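You operate a simulated robot arm through the tools that you are given. There is no shell and no other tool. Be economical: measure what you need, move in short steps, check, and stop when the job is done.

The job below is to be done with a simulated robot arm. You get a single attempt, and the scene is never put back.

## Task
Put the black ledger on the green note.
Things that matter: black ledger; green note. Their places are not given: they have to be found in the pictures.

Only the result counts: the job must be done as asked and must still hold three seconds after the hand-in. Knocking over, shifting, dropping, spilling or breaking anything else fails it.

## Robot
A 7-joint arm with a two-finger parallel gripper, fixed in place. Base frame: the origin is at the foot of the arm, x ahead of it, y to its left, z up; the work surface is at about z = 0.76. Units: m, rad, N and s.
With the tool pointing down near the work surface it reaches from about 0.3 to 0.7 m from the base axis. Its first joint turns from -1.152 to 1.152 rad. Payload 1.57 kg.
Tool frame: the origin (TCP) lies between the finger pads and is the grasp point; the fingertips stand 0.03 m ahead of it; z points along the fingers, y is the line along which they close. Largest opening 0.11 m; finger width 0.024, thickness 0.012; the body of the gripper, 0.048 by 0.112 m, starts 0.078 m behind the TCP.
Orientation is that of the tool frame in the base frame, as a unit quaternion [w, x, y, z]. With the fingers straight down and closing along the base's y, the tool's x points along the base's -x, its y along +y and its z along -z.

## Interface
- The arm moves only by the tool move_arm. Its argument "plan" is a list of rows, each an object (a shift or turn left out is 0, a gripper value left out holds the last) with "travel": the shift along the tool's x, y, z in m, a list of three; "yaw": the turn about the tool's z in degrees. In form: [{"travel": [tx, ty, tz], "yaw": yaw}, ...]. A call has 1 to 8 rows; each row is the pose to reach, as a shift and turn from the pose commanded when the call began, along the tool's axes at that moment. "claw" is the gripper command, from -1 (fully open) to 1 (shut), values between in proportion, set as the call begins (left out, the last holds). Each row takes 0.2 s and may step no farther than 0.05 m and 0.15 rad from the row before; otherwise, or with a gripper value out of range, the whole call is refused. A pose out of reach is approached as far as the arm can. The call stops where the force on the tool passes 40 N (or 10 N more than at its start, if that is more) or the arm is blocked; 0.2 s more then pass. Each finger travels about 0.108 m/s and halts on what it meets, pressing with about 25 N; the grip force reading is that of the motor and also rises with nothing between the fingers. The clock runs only during rows and for 0.2 s after the last one: add rows that repeat a pose to give the fingers time. It gives the time, the measured TCP pose, the force on the tool (base axes), the opening and the grip force at its end, in the units of the frame above (readings bear some noise), and new pictures: "views" is both (left out), scene, wrist or none.
- Cameras (640 x 400 px; columns grow to the right, rows downward): "scene" is fixed at [0.138, -0.3796, 1.399]; the picture's right is [0.95, -0.32, 0.00], its down [-0.20, -0.59, -0.78] and it looks along [0.25, 0.74, -0.62] (base axes); focal length 351 px, centre (320, 200). "wrist" rides on the gripper at [-0.036, 0, -0.08] in the tool frame; the picture's right is [0.00, -1.00, 0.00], its down [0.97, 0.00, -0.24] and it looks along [0.24, 0.00, 0.97] (tool axes); focal length 218 px, centre (320, 200).
- pixel_to_xyz(camera, pixels): for up to 12 pixels [column, row] of the newest picture of that camera ("zoom" is the newest enlarged one), the place [x, y, z] in the base frame of the surface seen there, good to about 0.002 m. It takes no simulated time.
- inspect(camera, box): a new picture of the part [left, top, right, bottom] of that camera's present view, enlarged. It takes no simulated time.
- sign_off(): hands the job in; it is judged then, once.

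Keep the steps short. Do not move on a guess: measure, check each grasp and each placing, and mend mistakes. In all there are 60 turns and 150 pictures (those below and enlarged ones count). Leave the gripper open and the arm clear of the work at the hand-in unless told otherwise, and finish with a single line.

The tools are called after "Emit:" as name(argument=value, ...) on one line, values as JSON. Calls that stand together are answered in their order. move_arm: Moves the arm, as the interface text tells. Its arguments: {"type":"object","properties":{"plan":{"type":"array","items":{"type":"object","properties":{"travel":{"type":"array","items":{"type":"number"}},"yaw":{"type":"number"}}}},"claw":{"type":"number"},"views":{"type":"string","enum":["both","scene","wrist","none"]}},"required":["plan"]} The other tools are called the same way: pixel_to_xyz (camera, pixels) gives the place of the surface under pixels of a picture; inspect (camera, box) takes an enlarged picture of a part of a camera's view; sign_off () hands the job in.

At the start:

```text
time_s: 0.0
tcp_pos: [0.4208, 0.0436, 1.0313]
ee_rot: [0.0, 0.0, 1.0, 0.0]
force: [0.2, 0.3, 0.1]
width: 0.1101
grip_force: 0.1
```

scene: 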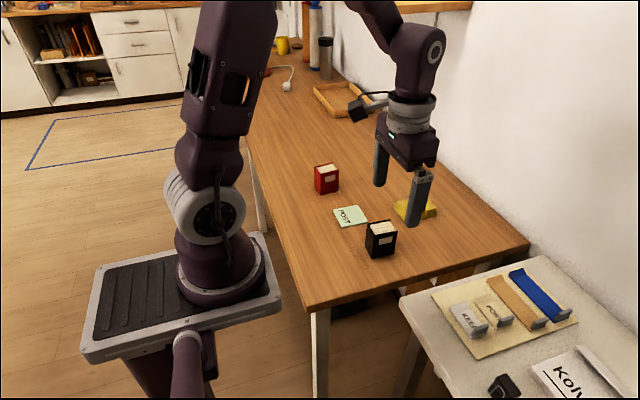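
wrist: 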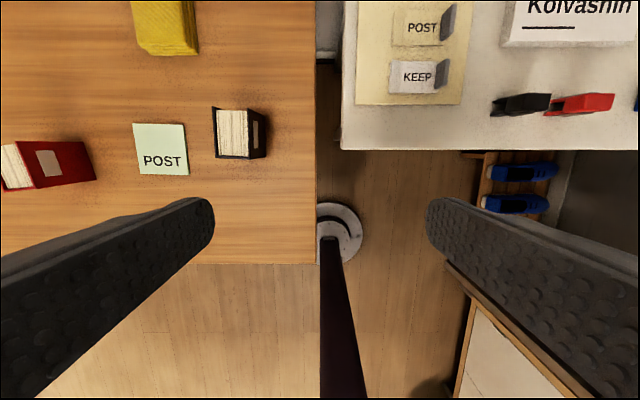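

I see the black ledger at about (381,240) in the scene picture and the green note at (350,216). I'll enlarge both and measure points on them.

Emit:
inspect(camera="scene", box=[300, 150, 460, 270])

Emit:
inspect(camera="wrist", box=[100, 80, 300, 205])

Emit:
pixel_to_xyz(camera="wrist", pixels=[[134, 125], [183, 124], [188, 174], [139, 175], [215, 110], [248, 112], [249, 156], [217, 154], [265, 122], [264, 155], [230, 130], [280, 140]])

```text
3.33 times, centred on (380, 210) of scene
```

zoom: 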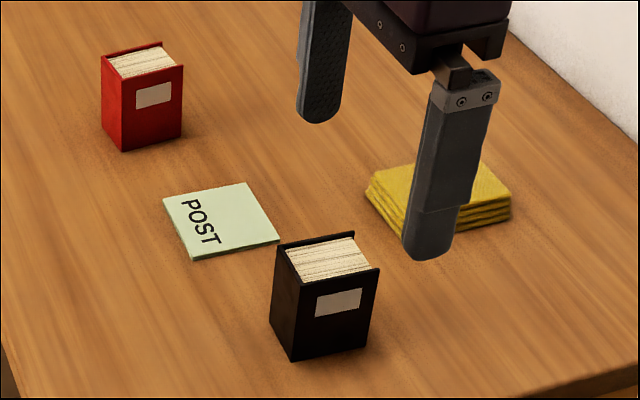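

```text
3.20 times, centred on (200, 142) of wrist
```

zoom: 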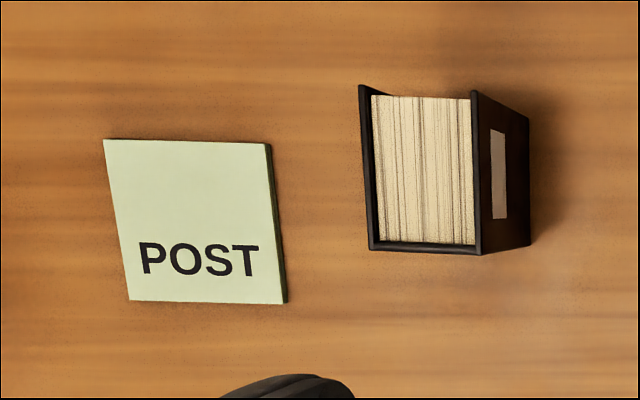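

```text
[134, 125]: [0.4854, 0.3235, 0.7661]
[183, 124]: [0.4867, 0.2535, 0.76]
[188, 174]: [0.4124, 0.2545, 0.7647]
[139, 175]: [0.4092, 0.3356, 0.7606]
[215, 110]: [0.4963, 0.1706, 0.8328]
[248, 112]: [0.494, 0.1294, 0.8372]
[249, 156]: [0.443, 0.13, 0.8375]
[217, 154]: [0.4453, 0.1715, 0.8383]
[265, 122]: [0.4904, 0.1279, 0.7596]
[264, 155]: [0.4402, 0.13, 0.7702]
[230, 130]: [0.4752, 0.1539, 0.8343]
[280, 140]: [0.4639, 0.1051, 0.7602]
```

The ledger stands upright: top at z≈0.838, x 0.443–0.496, y 0.129–0.171. It is about square to the axes, so the fingers can close along y. Next I'll refine the note's corners and find the nearby red ledger.

Emit:
pixel_to_xyz(camera="zoom", pixels=[[108, 144], [263, 147], [280, 299], [134, 296], [190, 220], [362, 90], [475, 96], [479, 246], [371, 244], [420, 170]])

Emit:
pixel_to_xyz(camera="wrist", pixels=[[84, 144], [93, 178], [17, 147], [30, 185], [140, 50], [196, 50]])

```text
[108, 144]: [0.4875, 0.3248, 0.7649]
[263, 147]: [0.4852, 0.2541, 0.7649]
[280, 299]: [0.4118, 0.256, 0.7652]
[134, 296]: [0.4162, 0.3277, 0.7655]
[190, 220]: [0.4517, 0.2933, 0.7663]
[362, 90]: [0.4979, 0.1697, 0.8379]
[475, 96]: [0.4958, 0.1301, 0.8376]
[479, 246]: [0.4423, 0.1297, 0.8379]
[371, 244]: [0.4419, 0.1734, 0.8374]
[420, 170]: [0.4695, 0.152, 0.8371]
```

```text
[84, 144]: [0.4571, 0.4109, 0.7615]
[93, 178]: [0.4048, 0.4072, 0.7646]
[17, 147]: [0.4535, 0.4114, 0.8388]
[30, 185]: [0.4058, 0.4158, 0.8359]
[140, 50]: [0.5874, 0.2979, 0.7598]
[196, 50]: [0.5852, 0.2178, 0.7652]
```

The note's centre is about (0.450, 0.291) with its top at z 0.765. The ledger's centre is about (0.469, 0.151), and the red ledger at y>0.405 is out of the way. Next I'll move above the black ledger with the gripper open, keeping the fingertips over its top.

Emit:
move_arm(plan=[{"travel": [-0.016, 0.036, 0.02]}, {"travel": [-0.032, 0.072, 0.04]}, {"travel": [-0.048, 0.107, 0.06]}, {"travel": [-0.048, 0.107, 0.1]}, {"travel": [-0.048, 0.107, 0.11]}, {"travel": [-0.048, 0.107, 0.11]}], claw=-1)

```text
time_s: 1.4
tcp_pos: [0.4656, 0.152, 0.9216]
ee_rot: [0.0, 0.0, 1.0, 0.0]
force: [0.6, -0.6, 0.4]
width: 0.11
grip_force: 0.0
```

scene: 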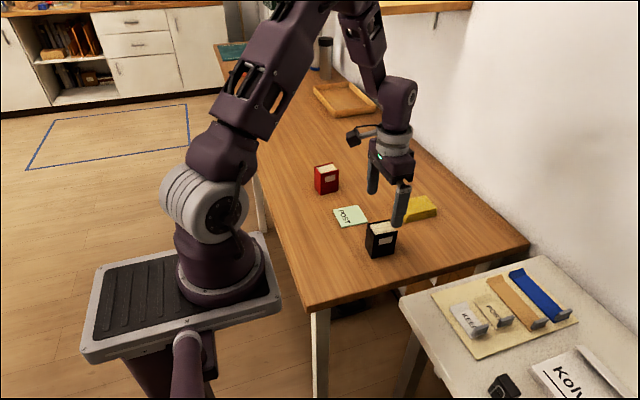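
wrist: 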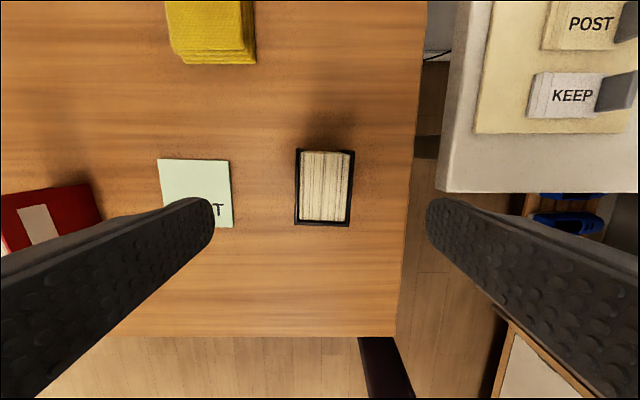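

The gripper is over the ledger and the fingers span both covers. Now I'll go straight down about 0.115 m to z≈0.807.

Emit:
pixel_to_xyz(camera="wrist", pixels=[[299, 152], [352, 153], [349, 223], [297, 221], [163, 163], [226, 164]])

Emit:
move_arm(plan=[{"travel": [-0.003, 0, 0.03]}, {"travel": [-0.003, 0, 0.06]}, {"travel": [-0.003, 0, 0.09]}, {"travel": [-0.003, 0, 0.115]}, {"travel": [-0.003, 0, 0.115]}])

```text
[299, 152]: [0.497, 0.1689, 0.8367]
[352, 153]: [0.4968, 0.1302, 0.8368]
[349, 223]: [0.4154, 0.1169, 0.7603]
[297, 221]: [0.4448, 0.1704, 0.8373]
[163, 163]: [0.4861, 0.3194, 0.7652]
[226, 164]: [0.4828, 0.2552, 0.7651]
```

```text
time_s: 2.6
tcp_pos: [0.4687, 0.1514, 0.8076]
ee_rot: [0.0, 0.0, 1.0, 0.0]
force: [1.1, -0.2, 0.1]
width: 0.1098
grip_force: 0.0
```

scene: 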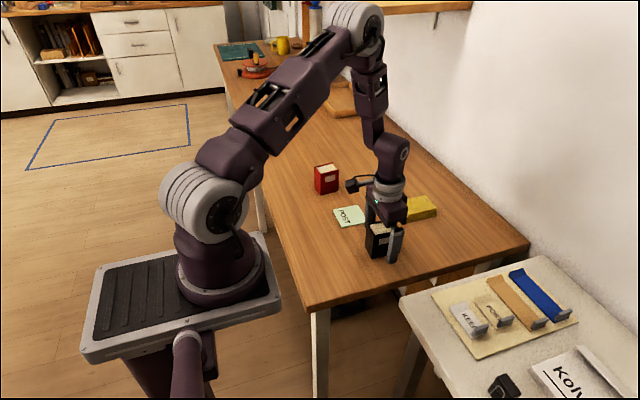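
wrist: 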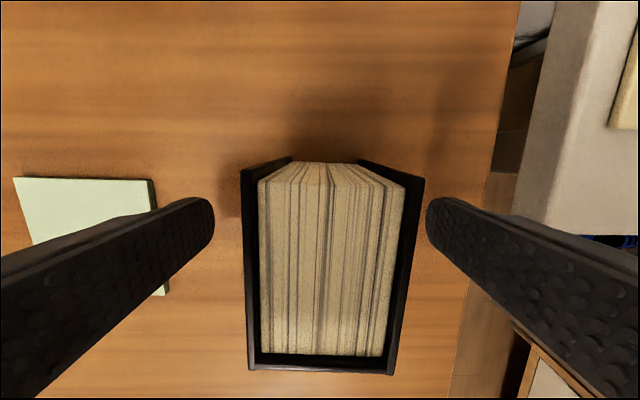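

The fingers straddle the ledger, with z at 0.8076 and no contact. Next I'll close them while holding the pose.

Emit:
move_arm(plan=[{"travel": [0, 0, 0]}, {"travel": [0, 0, 0]}, {"travel": [0, 0, 0]}, {"travel": [0, 0, 0]}], claw=1, views="wrist")

```text
time_s: 3.6
tcp_pos: [0.4698, 0.1522, 0.8083]
ee_rot: [0.001, 0.0, 1.0, 0.0]
force: [-0.7, -0.7, 0.2]
width: 0.0439
grip_force: 24.9
```

wrist: 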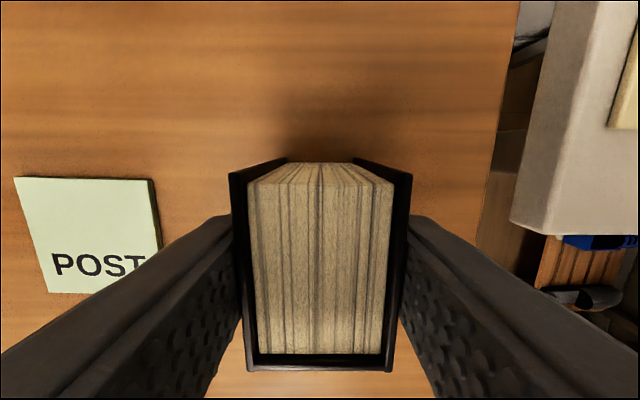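

The ledger is gripped at a width of 0.0439 and a force of 25 N. I'll lift it 0.06 m straight up.

Emit:
move_arm(plan=[{"travel": [0, 0, -0.02]}, {"travel": [0, 0, -0.04]}, {"travel": [0, 0, -0.06]}, {"travel": [0, 0, -0.06]}])

```text
time_s: 4.6
tcp_pos: [0.4693, 0.1529, 0.8674]
ee_rot: [0.0, 0.0, 1.0, 0.0]
force: [0.5, 0.0, -2.3]
width: 0.0438
grip_force: 25.0
```

scene: 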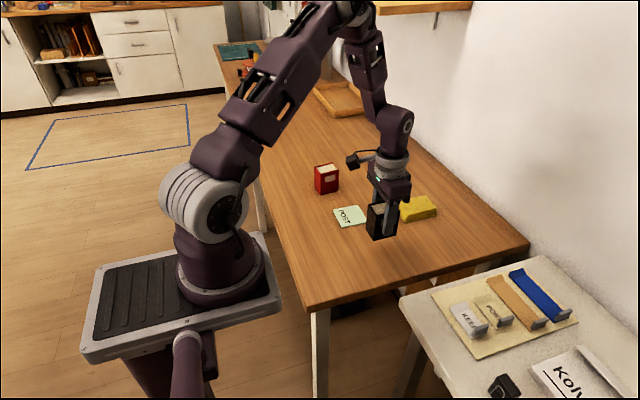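
wrist: 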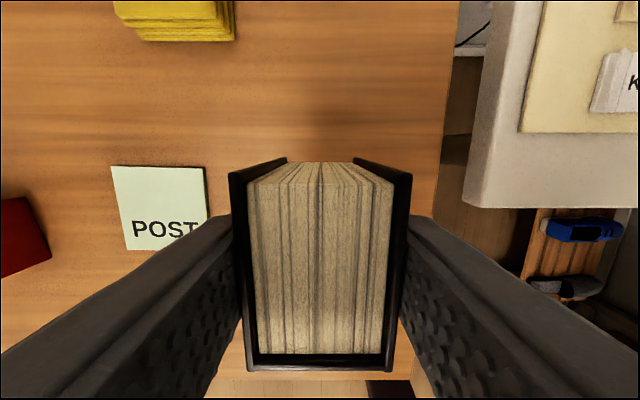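

The ledger is up and held firmly. Next I'll carry it over the note's centre, moving +y 0.138 and −x 0.019.

Emit:
move_arm(plan=[{"travel": [0.005, 0.035, -0.005]}, {"travel": [0.01, 0.07, -0.005]}, {"travel": [0.015, 0.105, -0.005]}, {"travel": [0.019, 0.138, -0.005]}, {"travel": [0.019, 0.138, -0.005]}, {"travel": [0.019, 0.138, -0.005]}])

```text
time_s: 6.0
tcp_pos: [0.4518, 0.288, 0.8695]
ee_rot: [0.0, 0.001, 1.0, 0.0]
force: [0.0, 0.1, -2.9]
width: 0.0438
grip_force: 25.0
```

scene: 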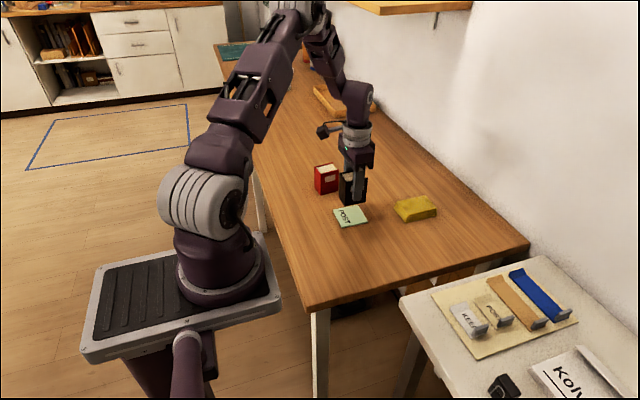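
wrist: 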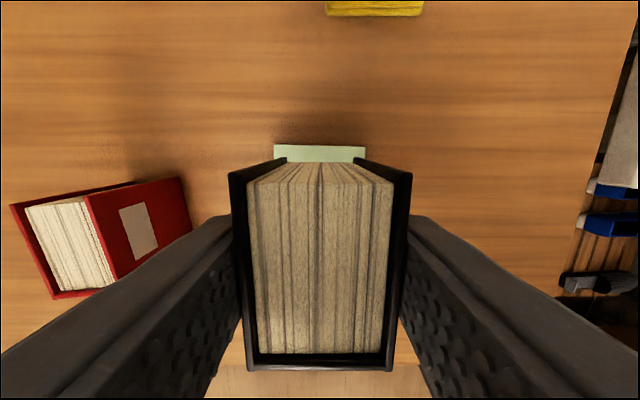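

The ledger is over the note at (0.452, 0.288). The bottom should touch at TCP z≈0.813, so I'll lower to just above that and check.

Emit:
move_arm(plan=[{"travel": [0.001, 0.002, 0.02]}, {"travel": [0.001, 0.002, 0.04]}, {"travel": [0.001, 0.002, 0.05]}, {"travel": [0.001, 0.002, 0.05]}])

Emit:
inspect(camera="scene", box=[290, 140, 420, 240])

```text
time_s: 7.0
tcp_pos: [0.4522, 0.2882, 0.8198]
ee_rot: [0.0, 0.001, 1.0, 0.001]
force: [-0.4, -0.4, -2.6]
width: 0.0439
grip_force: 25.2
```

scene: 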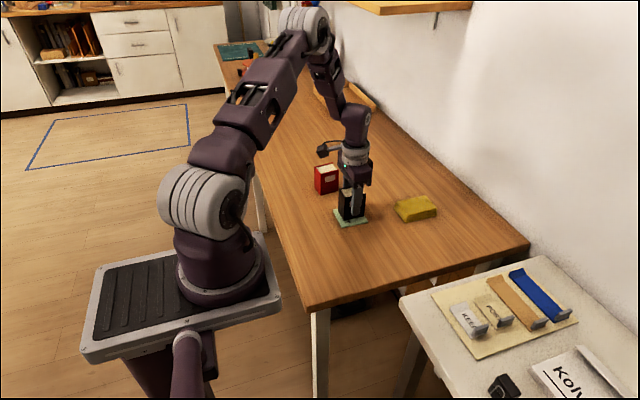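
wrist: 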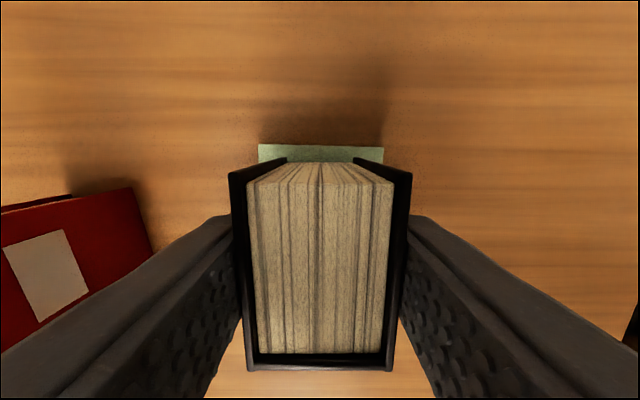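

```text
4.00 times, centred on (355, 190) of scene
```

zoom: 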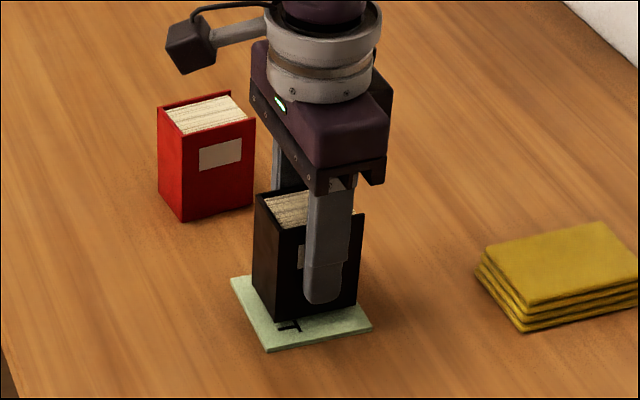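

The ledger is above the note and inside its edges. Next I'll lower it the last 6–7 mm slowly and watch the force.

Emit:
move_arm(plan=[{"travel": [0, 0, 0.002]}, {"travel": [0, 0, 0.004]}, {"travel": [0, 0, 0.006]}, {"travel": [0, 0, 0.007]}, {"travel": [0, 0, 0.007]}], views="none")

Emit:
inspect(camera="scene", box=[290, 140, 420, 240])

```text
time_s: 8.2
tcp_pos: [0.4514, 0.2896, 0.8143]
ee_rot: [0.0, 0.001, 1.0, 0.0]
force: [0.3, 0.5, -1.8]
width: 0.0439
grip_force: 25.4
```

```text
4.00 times, centred on (355, 190) of scene
```

zoom: 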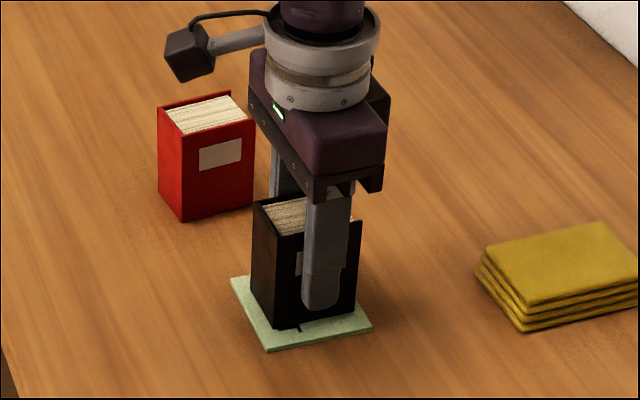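

The force is −1.8 N, so there's no firm contact yet. I'll go down in 1 mm steps.

Emit:
move_arm(plan=[{"travel": [0, 0, 0.001]}, {"travel": [0, 0, 0.002]}, {"travel": [0, 0, 0.002]}], views="none")

```text
time_s: 9.0
tcp_pos: [0.4501, 0.2901, 0.814]
ee_rot: [0.0, 0.0, 1.0, 0.0]
force: [-0.7, -2.6, 14.2]
width: 0.0439
grip_force: 25.2
```

The force is now +14 N upward, so the ledger rests on the note. I'll ease up 1 mm to relieve the pressure.

Emit:
move_arm(plan=[{"travel": [0, 0, -0.001]}, {"travel": [0, 0, -0.001]}], views="none")

```text
time_s: 9.6
tcp_pos: [0.4514, 0.2905, 0.8119]
ee_rot: [0.001, 0.0, 1.0, 0.001]
force: [2.0, 0.4, 8.8]
width: 0.0437
grip_force: 25.2
```

The ledger is still lightly pressed at 8.8 N. Now I'll open the gripper.

Emit:
move_arm(plan=[{"travel": [0, 0, 0]}, {"travel": [0, 0, 0]}, {"travel": [0, 0, 0]}, {"travel": [0, 0, 0]}], claw=-1)

```text
time_s: 10.6
tcp_pos: [0.4511, 0.2902, 0.8134]
ee_rot: [-0.001, -0.001, 1.0, 0.0]
force: [-0.3, 0.3, 1.0]
width: 0.1101
grip_force: 0.1
```

scene: 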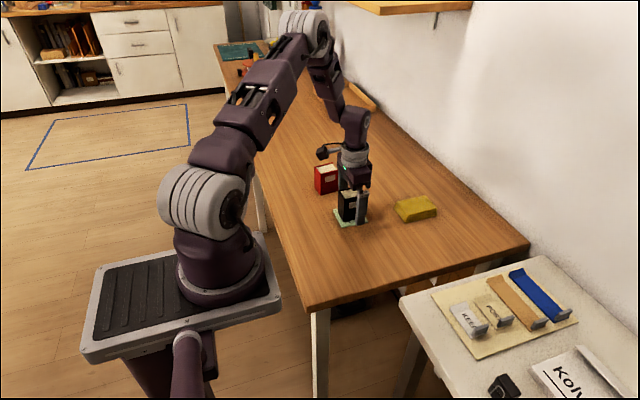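
wrist: 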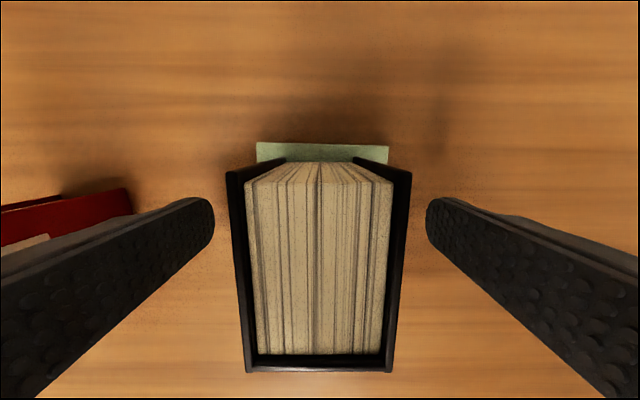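

The fingers are open and the ledger stands free. I'll rise straight up and clear the work.

Emit:
move_arm(plan=[{"travel": [0, 0, -0.03]}, {"travel": [0, 0, -0.07]}, {"travel": [0, 0, -0.115]}, {"travel": [0, 0, -0.16]}, {"travel": [0, -0.04, -0.18]}, {"travel": [0, -0.08, -0.2]}, {"travel": [0, -0.12, -0.2]}, {"travel": [0, -0.12, -0.2]}])

Emit:
inspect(camera="scene", box=[290, 140, 420, 240])

```text
time_s: 12.4
tcp_pos: [0.4484, 0.1703, 1.0104]
ee_rot: [0.0, 0.0, 1.0, -0.001]
force: [-0.7, -0.3, -0.5]
width: 0.1099
grip_force: 0.1
```

scene: 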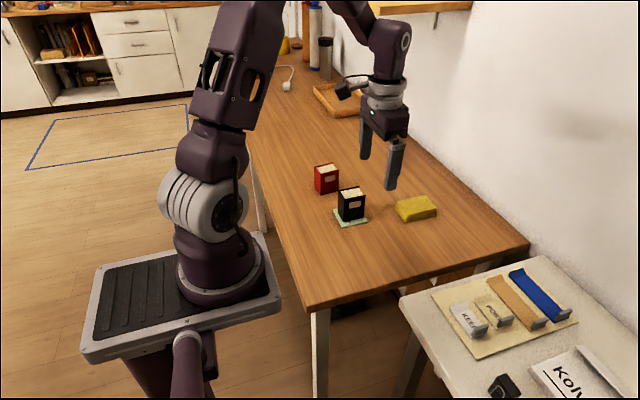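
wrist: 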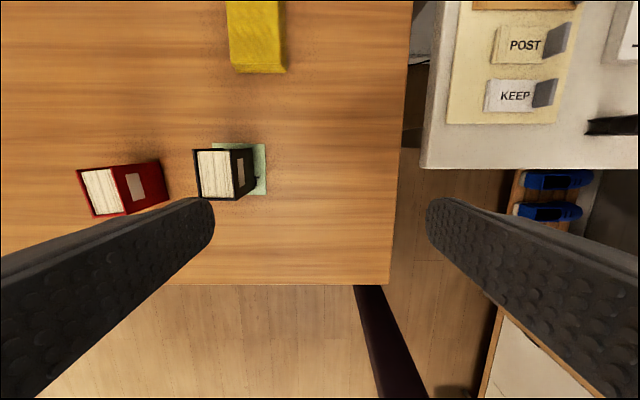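

```text
4.00 times, centred on (355, 190) of scene
```

zoom: 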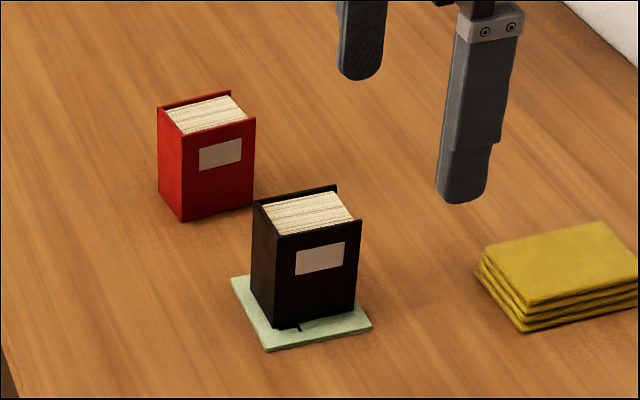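

The ledger stands upright on the note, and the red ledger and yellow cloths haven't moved. As a last check, I'll measure the ledger's top and the visible note corners.

Emit:
pixel_to_xyz(camera="zoom", pixels=[[234, 280], [268, 347], [369, 325], [276, 322], [354, 303], [280, 236], [358, 223], [258, 203], [334, 190]])

```text
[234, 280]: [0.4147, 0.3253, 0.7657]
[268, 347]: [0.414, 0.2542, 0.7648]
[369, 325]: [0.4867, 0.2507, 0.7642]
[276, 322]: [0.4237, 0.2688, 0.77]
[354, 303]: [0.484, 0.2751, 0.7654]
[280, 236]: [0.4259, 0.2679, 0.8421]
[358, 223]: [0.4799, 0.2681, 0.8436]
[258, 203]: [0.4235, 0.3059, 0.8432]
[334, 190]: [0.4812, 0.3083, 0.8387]
```

The ledger covers x 0.424–0.481, y 0.268–0.310, entirely inside the note (x 0.413–0.487, y 0.253–0.327), and its top is level at about 0.843. The gripper is open and clear, so I'm handing in.

Emit:
sign_off()

```text
The job is handed in.
```

The black ledger stands upright on the green note, fully inside its edges, with nothing else moved and the gripper open and clear.
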